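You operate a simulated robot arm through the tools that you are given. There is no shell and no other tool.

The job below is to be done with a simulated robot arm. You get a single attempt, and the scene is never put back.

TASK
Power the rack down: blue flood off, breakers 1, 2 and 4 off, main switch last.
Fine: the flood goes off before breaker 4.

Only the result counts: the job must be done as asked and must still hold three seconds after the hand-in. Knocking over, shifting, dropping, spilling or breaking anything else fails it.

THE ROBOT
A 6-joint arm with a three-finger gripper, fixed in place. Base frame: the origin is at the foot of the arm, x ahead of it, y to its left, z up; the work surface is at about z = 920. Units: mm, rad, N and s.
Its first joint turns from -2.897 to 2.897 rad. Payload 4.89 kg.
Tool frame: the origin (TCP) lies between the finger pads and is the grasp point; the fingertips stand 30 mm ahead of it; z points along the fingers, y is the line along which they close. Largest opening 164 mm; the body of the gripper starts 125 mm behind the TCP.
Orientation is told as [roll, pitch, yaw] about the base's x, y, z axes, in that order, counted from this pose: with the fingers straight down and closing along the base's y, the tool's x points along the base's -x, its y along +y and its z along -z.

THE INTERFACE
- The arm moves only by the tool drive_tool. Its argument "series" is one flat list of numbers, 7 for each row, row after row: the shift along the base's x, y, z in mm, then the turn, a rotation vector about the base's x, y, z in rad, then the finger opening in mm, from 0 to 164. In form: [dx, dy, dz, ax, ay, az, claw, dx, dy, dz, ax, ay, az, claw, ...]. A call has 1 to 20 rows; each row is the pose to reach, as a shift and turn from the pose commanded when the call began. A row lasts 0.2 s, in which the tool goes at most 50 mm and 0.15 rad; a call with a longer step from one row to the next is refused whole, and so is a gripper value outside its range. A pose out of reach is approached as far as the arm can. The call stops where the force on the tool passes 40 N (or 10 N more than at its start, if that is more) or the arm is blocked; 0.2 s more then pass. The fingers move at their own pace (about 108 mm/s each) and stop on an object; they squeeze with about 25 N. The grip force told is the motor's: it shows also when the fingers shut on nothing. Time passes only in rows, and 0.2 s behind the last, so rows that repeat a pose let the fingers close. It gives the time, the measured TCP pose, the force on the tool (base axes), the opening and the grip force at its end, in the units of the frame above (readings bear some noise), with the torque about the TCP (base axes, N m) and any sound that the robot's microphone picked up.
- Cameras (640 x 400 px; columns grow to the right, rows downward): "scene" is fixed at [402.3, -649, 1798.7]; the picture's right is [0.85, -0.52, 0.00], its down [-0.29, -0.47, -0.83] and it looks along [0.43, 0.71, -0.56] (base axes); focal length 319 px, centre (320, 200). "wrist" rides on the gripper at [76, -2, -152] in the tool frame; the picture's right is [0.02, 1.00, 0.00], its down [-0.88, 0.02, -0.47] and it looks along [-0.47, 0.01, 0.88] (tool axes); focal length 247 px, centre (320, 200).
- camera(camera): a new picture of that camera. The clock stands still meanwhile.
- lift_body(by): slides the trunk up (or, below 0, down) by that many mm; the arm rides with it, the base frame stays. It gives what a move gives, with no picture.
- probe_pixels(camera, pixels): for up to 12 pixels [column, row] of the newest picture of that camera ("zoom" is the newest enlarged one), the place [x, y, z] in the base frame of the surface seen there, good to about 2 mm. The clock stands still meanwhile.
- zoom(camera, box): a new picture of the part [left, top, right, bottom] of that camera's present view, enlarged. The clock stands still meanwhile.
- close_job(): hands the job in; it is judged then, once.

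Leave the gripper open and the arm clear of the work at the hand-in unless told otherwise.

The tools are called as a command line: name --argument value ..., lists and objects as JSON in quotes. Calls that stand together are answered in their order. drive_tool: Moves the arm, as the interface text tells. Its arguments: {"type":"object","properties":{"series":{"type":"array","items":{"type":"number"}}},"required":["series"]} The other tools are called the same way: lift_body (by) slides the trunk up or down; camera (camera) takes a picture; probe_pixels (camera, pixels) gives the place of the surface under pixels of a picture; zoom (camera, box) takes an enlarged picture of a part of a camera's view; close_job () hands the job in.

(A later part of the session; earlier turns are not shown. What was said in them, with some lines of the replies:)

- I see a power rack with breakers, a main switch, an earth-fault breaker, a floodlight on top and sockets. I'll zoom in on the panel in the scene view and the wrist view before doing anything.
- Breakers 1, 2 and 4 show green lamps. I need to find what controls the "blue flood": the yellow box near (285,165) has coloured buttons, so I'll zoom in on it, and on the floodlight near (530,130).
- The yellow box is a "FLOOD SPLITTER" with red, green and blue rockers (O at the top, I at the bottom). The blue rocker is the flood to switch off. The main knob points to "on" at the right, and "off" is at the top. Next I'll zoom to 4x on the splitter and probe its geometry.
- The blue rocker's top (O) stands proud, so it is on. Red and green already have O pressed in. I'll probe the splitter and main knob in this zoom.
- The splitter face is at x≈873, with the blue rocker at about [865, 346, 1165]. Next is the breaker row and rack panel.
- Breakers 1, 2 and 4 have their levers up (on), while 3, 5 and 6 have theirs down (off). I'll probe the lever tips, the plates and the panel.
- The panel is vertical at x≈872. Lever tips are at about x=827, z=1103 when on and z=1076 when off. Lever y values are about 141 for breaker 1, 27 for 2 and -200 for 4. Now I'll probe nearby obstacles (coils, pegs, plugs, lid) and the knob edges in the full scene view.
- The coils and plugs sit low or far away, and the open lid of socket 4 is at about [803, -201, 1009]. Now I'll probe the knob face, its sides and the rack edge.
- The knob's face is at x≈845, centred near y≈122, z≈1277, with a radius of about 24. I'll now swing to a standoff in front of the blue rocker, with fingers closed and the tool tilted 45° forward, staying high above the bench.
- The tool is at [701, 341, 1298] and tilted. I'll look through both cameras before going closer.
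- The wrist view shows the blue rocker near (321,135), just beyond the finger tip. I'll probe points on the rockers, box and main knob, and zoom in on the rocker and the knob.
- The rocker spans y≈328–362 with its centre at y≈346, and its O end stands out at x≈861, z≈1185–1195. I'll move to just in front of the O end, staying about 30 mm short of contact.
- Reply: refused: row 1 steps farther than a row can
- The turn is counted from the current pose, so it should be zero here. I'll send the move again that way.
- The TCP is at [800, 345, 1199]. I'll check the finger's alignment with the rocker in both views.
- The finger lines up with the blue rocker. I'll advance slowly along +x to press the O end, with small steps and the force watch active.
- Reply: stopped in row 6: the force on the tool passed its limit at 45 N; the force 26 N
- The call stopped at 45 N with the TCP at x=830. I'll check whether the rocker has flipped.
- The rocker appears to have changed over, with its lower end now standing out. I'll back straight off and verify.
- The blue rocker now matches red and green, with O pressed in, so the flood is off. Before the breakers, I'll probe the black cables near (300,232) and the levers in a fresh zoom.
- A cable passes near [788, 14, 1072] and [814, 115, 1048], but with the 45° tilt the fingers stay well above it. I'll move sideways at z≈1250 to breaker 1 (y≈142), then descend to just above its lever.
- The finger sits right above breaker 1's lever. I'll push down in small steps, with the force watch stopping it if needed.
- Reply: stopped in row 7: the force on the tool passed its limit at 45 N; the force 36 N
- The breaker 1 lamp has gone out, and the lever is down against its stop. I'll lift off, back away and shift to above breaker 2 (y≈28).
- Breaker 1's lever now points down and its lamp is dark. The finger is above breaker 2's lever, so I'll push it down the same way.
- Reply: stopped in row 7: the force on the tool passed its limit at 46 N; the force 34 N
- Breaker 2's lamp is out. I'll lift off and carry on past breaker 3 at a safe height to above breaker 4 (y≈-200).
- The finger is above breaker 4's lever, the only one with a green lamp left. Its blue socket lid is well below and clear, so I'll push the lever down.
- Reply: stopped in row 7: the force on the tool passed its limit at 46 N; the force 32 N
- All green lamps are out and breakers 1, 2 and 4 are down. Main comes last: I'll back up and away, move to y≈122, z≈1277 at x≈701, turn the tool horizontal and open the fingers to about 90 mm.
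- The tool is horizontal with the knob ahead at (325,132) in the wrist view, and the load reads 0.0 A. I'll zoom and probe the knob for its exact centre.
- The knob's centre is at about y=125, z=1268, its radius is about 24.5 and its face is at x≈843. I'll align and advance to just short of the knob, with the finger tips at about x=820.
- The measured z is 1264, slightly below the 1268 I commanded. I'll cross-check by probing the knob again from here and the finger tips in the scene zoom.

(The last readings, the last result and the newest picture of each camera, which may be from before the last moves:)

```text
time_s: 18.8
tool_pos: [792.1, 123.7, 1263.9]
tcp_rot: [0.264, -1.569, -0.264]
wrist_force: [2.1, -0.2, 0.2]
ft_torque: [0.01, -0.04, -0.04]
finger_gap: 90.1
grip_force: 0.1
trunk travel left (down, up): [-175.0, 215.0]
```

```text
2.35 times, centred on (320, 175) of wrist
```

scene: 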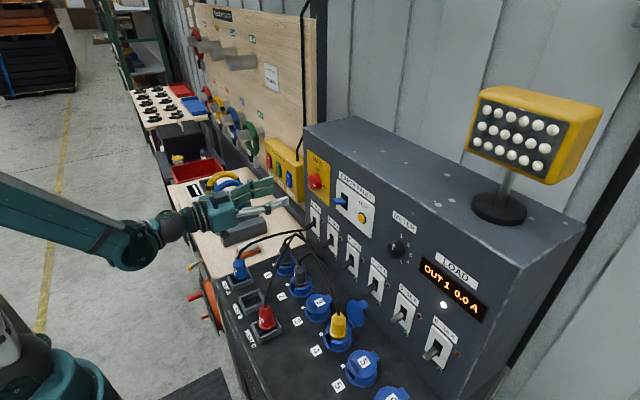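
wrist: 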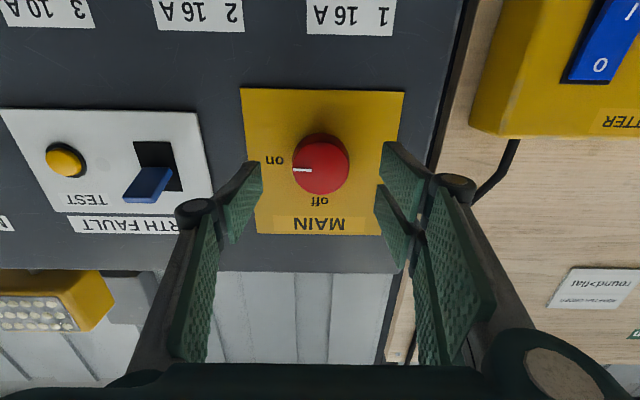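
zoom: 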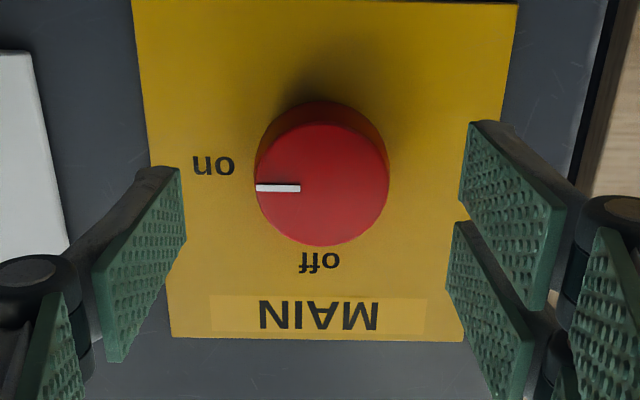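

The pads straddle the knob symmetrically (centre y≈125, z≈1268), so the alignment is good. I'll advance 42 mm so the tips sit just short of the plate, then close on the knob.

drive_tool --series '[15, 0, 0, 0, 0, 0, 90, 30, 0, 0, 0, 0, 0, 90, 40, 0, 0, 0, 0, 0, 90, 40, 0, 0, 0, 0, 0, 60, 40, 0, 0, 0, 0, 0, 40, 40, 0, 0, 0, 0, 0, 40, 40, 0, 0, 0, 0, 0, 40]'

camera --camera "wrist"

zoom --camera "scene" --box '[220, 130, 380, 260]'

```text
time_s: 20.4
tool_pos: [831.6, 124.2, 1266.3]
tcp_rot: [0.138, -1.57, -0.136]
wrist_force: [-4.8, 8.6, 6.0]
ft_torque: [0.03, -0.14, 0.41]
finger_gap: 51.9
grip_force: 45.1
trunk travel left (down, up): [-175.0, 215.0]
```

```text
taken
```

wrist: 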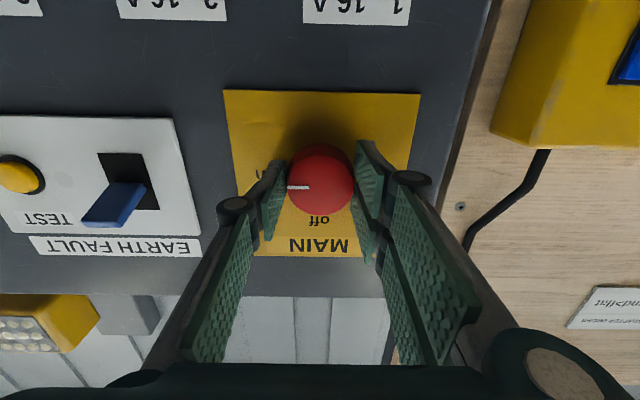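

```text
3.08 times, centred on (300, 195) of scene
```

zoom: 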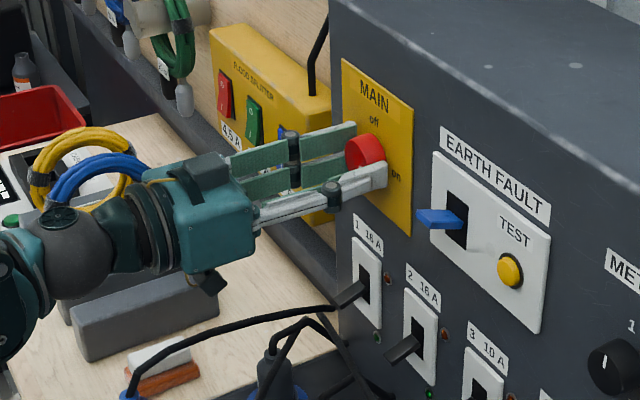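

The knob is held at 52 mm with modest side forces. I'll turn it counter-clockwise as seen from the front (−90° about base x), from "on" at the right to "off" at the top.

drive_tool --series '[4e-08, 0, 0, -0.11, 0, 0, 40, 0, 0, 0, -0.22, 0, 0, 40, 0, 0, 0, -0.33, 0, 0, 40, 0, 0, 0, -0.44, 0, 0, 40, 0, 0, 0, -0.55, 0, 0, 40, 0, 0, 0, -0.66, 0, 0, 40, 0, 0, 0, -0.77, 0, 0, 40, 0, 0, 0, -0.88, 0, 0, 40, 0, 0, 0, -0.99, 0, 0, 40, 0, 0, 0, -1.1, 0, 0, 40, 0, 0, 0, -1.21, 0, 0, 40, 0, 0, 0, -1.32, 0, 0, 40, 0, 0, 0, -1.43, 0, 0, 40, 0, 0, 0, -1.53, 0, 0, 40, 0, 0, 0, -1.6, 0, 0, 40]'

camera --camera "wrist"

zoom --camera "scene" --box '[220, 130, 380, 260]'

```text
time_s: 22.9
tool_pos: [831.0, 123.6, 1267.8]
tcp_rot: [-1.57, -0.354, 1.571]
wrist_force: [-6.6, -3.3, 29.4]
ft_torque: [0.01, -0.84, -0.01]
finger_gap: 51.6
grip_force: 44.9
trunk travel left (down, up): [-175.0, 215.0]
stopped in row 12: the force on the tool passed its limit at 42 N (the readings are from after the stop); the commanded pose is now the measured one
```

```text
taken
```

wrist: 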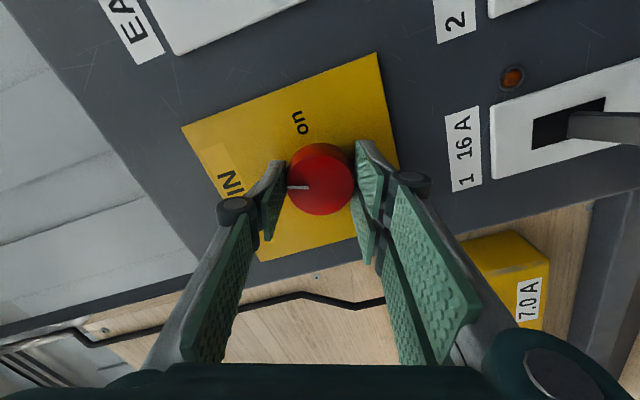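

```text
3.08 times, centred on (300, 195) of scene
```

zoom: 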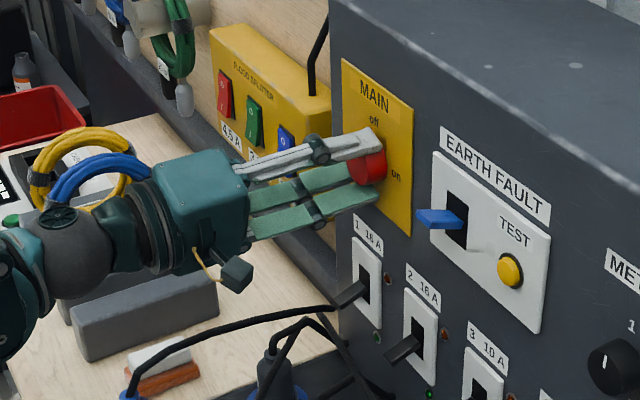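

The knob has followed by about 70°, and the call stopped on a 42 N side load in +z, because the tool sits a little low. I'll raise it 2 mm to relieve that, then finish the turn in small steps.

drive_tool --series '[0, 0, 1.5, 0, 0, 0, 40, 0, 0, 3, 0, 0, 0, 40]'

```text
time_s: 23.6
tool_pos: [832.5, 123.8, 1267.4]
tcp_rot: [-1.569, -0.356, 1.566]
wrist_force: [-10.3, -2.6, -9.6]
ft_torque: [0.01, 0.23, 0.1]
finger_gap: 51.7
grip_force: 45.6
trunk travel left (down, up): [-175.0, 215.0]
stopped in row 2: the force on the tool passed its limit at 43 N (the readings are from after the stop); the commanded pose is now the measured one
```

The side load is relieved to about −10 N. I'll continue the rotation with the remaining ~0.36 rad in small steps.

drive_tool --series '[0, 0, 0, -0.06, 0, 0, 40, 0, 0, 0, -0.12, 0, 0, 40, 0, 0, 0, -0.18, 0, 0, 40, 0, 0, 0, -0.24, 0, 0, 40, 0, 0, 0, -0.3, 0, 0, 40, 0, 0, 0, -0.36, 0, 0, 40]'

camera --camera "wrist"

zoom --camera "scene" --box '[270, 130, 350, 210]'

```text
time_s: 25.0
tool_pos: [830.8, 124.6, 1268.7]
tcp_rot: [-1.572, 0.0, 1.566]
wrist_force: [-9.1, -0.8, -6.7]
ft_torque: [0.1, 0.36, 0.0]
finger_gap: 51.8
grip_force: 44.7
trunk travel left (down, up): [-175.0, 215.0]
stopped in row 6: the force on the tool passed its limit at 41 N (the readings are from after the stop); the commanded pose is now the measured one
```

```text
taken
```

wrist: 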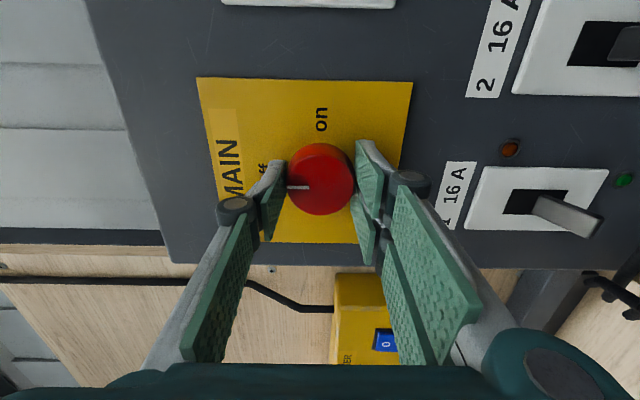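

```text
5.00 times, centred on (310, 170) of scene
```

zoom: 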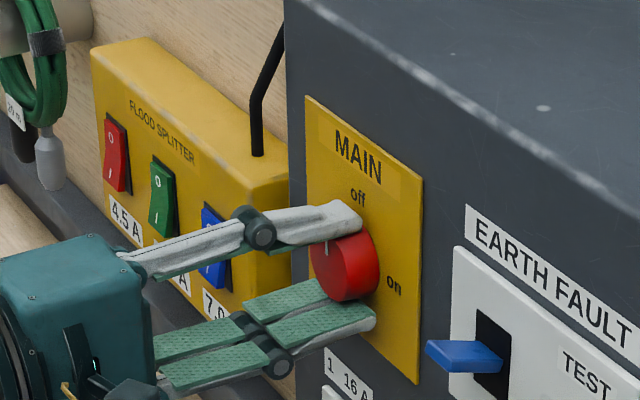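

The knob's mark now points up at "off", and the turn reads a full 90°. I'll check the display in the scene view before releasing.

zoom --camera "scene" --box '[280, 130, 500, 390]'

```text
1.54 times, centred on (390, 260) of scene
```

zoom: 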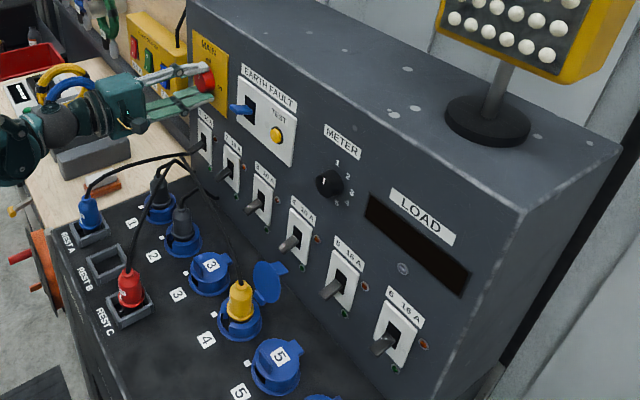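

The load display and its white lamp are dark, so the main is off. I'll open the fingers in place and back straight out.

drive_tool --series '[0, 0, 0, 0, 0, 0, 70, 0, 0, 0, 0, 0, 0, 90, 0, 0, 0, 0, 0, 0, 90, -20, 0, 0, 0, 0, 0, 90, -60, 0, 0, 0, 0, 0, 90, -105, 0, 0, 0, 0, 0, 90, -150, 0, 10, 0, 0, 0, 90, -195, 0, 30, 0, 0, 0, 90]'

camera --camera "wrist"

camera --camera "scene"

zoom --camera "scene" --box '[260, 130, 360, 270]'

```text
time_s: 26.8
tool_pos: [640.0, 121.3, 1296.2]
tcp_rot: [-1.569, -0.002, 1.567]
wrist_force: [0.5, 0.8, -0.5]
ft_torque: [-0.03, -0.09, -0.05]
finger_gap: 90.1
grip_force: 0.1
trunk travel left (down, up): [-175.0, 215.0]
```

```text
taken
```

wrist: 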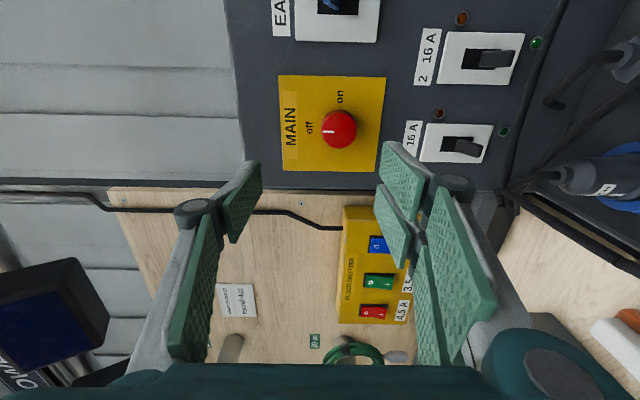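

```text
taken
```

scene: 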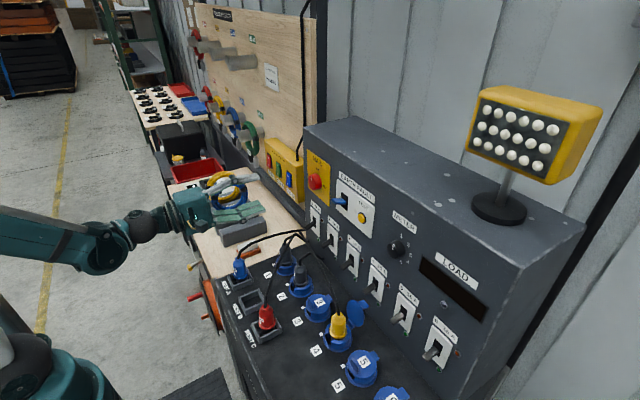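

```text
2.86 times, centred on (310, 200) of scene
```

zoom: 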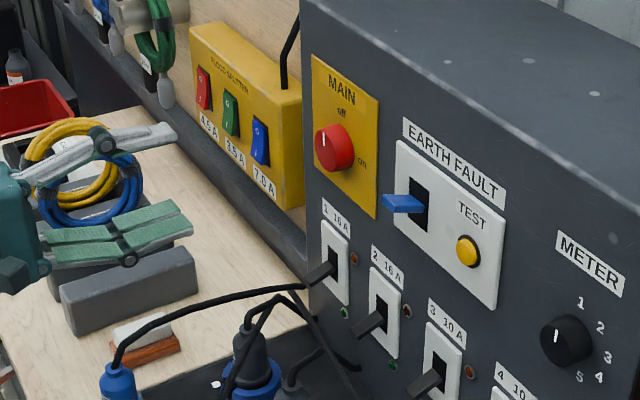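

The mark is at "off", the blue rocker matches red and green, breakers 1, 2 and 4 are down, and the earth-fault lever is unchanged. I'll raise the arm, open the gripper fully and take one last check.

drive_tool --series '[-10, 0, 40, 0, 0, 0, 120, -20, 0, 80, 0, 0, 0, 164, -30, 0, 120, 0, 0, 0, 164, -30, 0, 120, 0, 0, 0, 164]'

zoom --camera "scene" --box '[260, 140, 324, 210]'

zoom --camera "scene" --box '[270, 160, 500, 390]'

camera --camera "scene"

```text
time_s: 27.8
tool_pos: [607.2, 121.3, 1417.3]
tcp_rot: [-1.569, -0.001, 1.567]
wrist_force: [-0.5, -0.3, 0.4]
ft_torque: [0.01, -0.03, 0.07]
finger_gap: 164.1
grip_force: 0.0
trunk travel left (down, up): [-175.0, 215.0]
```

```text
5.71 times, centred on (292, 175) of scene
```

zoom: 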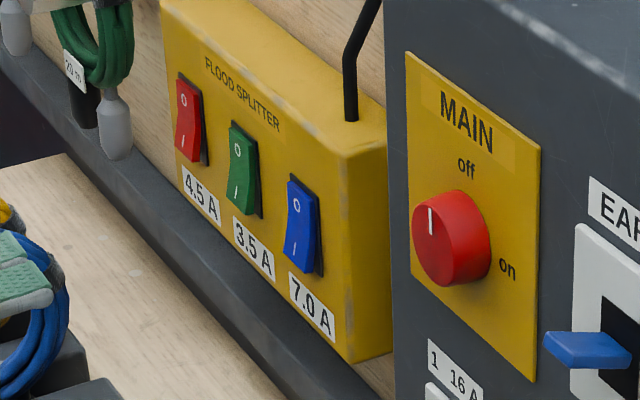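

```text
1.74 times, centred on (385, 275) of scene
```

zoom: 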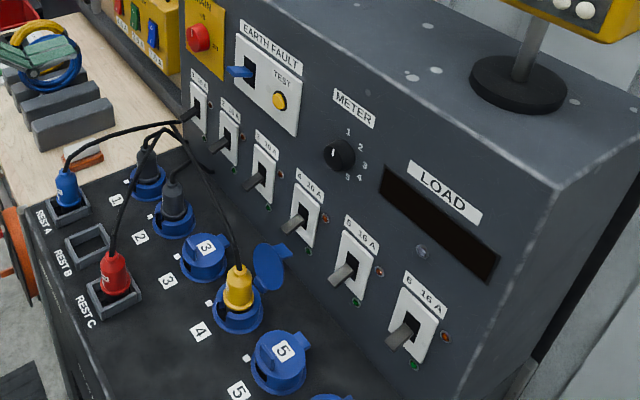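

```text
taken
```

scene: 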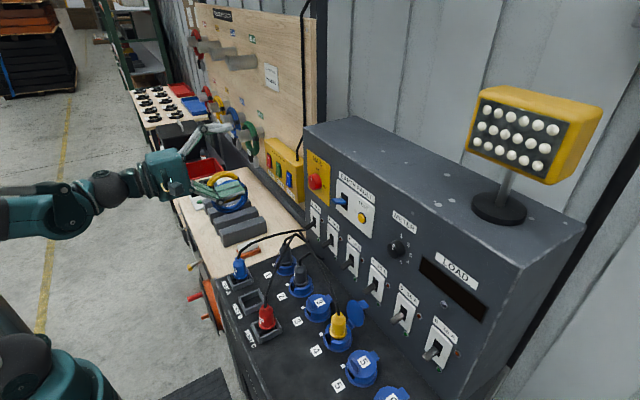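

The final check shows:
- **Blue flood:** its rocker is on O.
- **Breakers:** all six levers are down with their lamps dark.
- **Main:** the mark is at "off" and the display is dark.
- **Everything else:** the plugs, earth-fault lever, meter knob and floodlight are where they were.

The arm is clear and the gripper is open, so I'm handing in.

close_job

```text
The job is handed in.
```

The rack is powered down in the order you asked. The blue flood went off first, then breakers 1, 2 and 4, and the main switch last.

- **Blue flood:** its rocker on the flood splitter is on O. It was the only one of the three that was on.
- **Breakers 1, 2 and 4:** the levers are down and their green lamps are out. Breakers 3, 5 and 6 were already off.
- **Main switch:** the knob points to "off" and the load display is dark.

In the last pictures before hand-in, nothing else had been moved or switched. The arm was clear of the rack with the gripper open.
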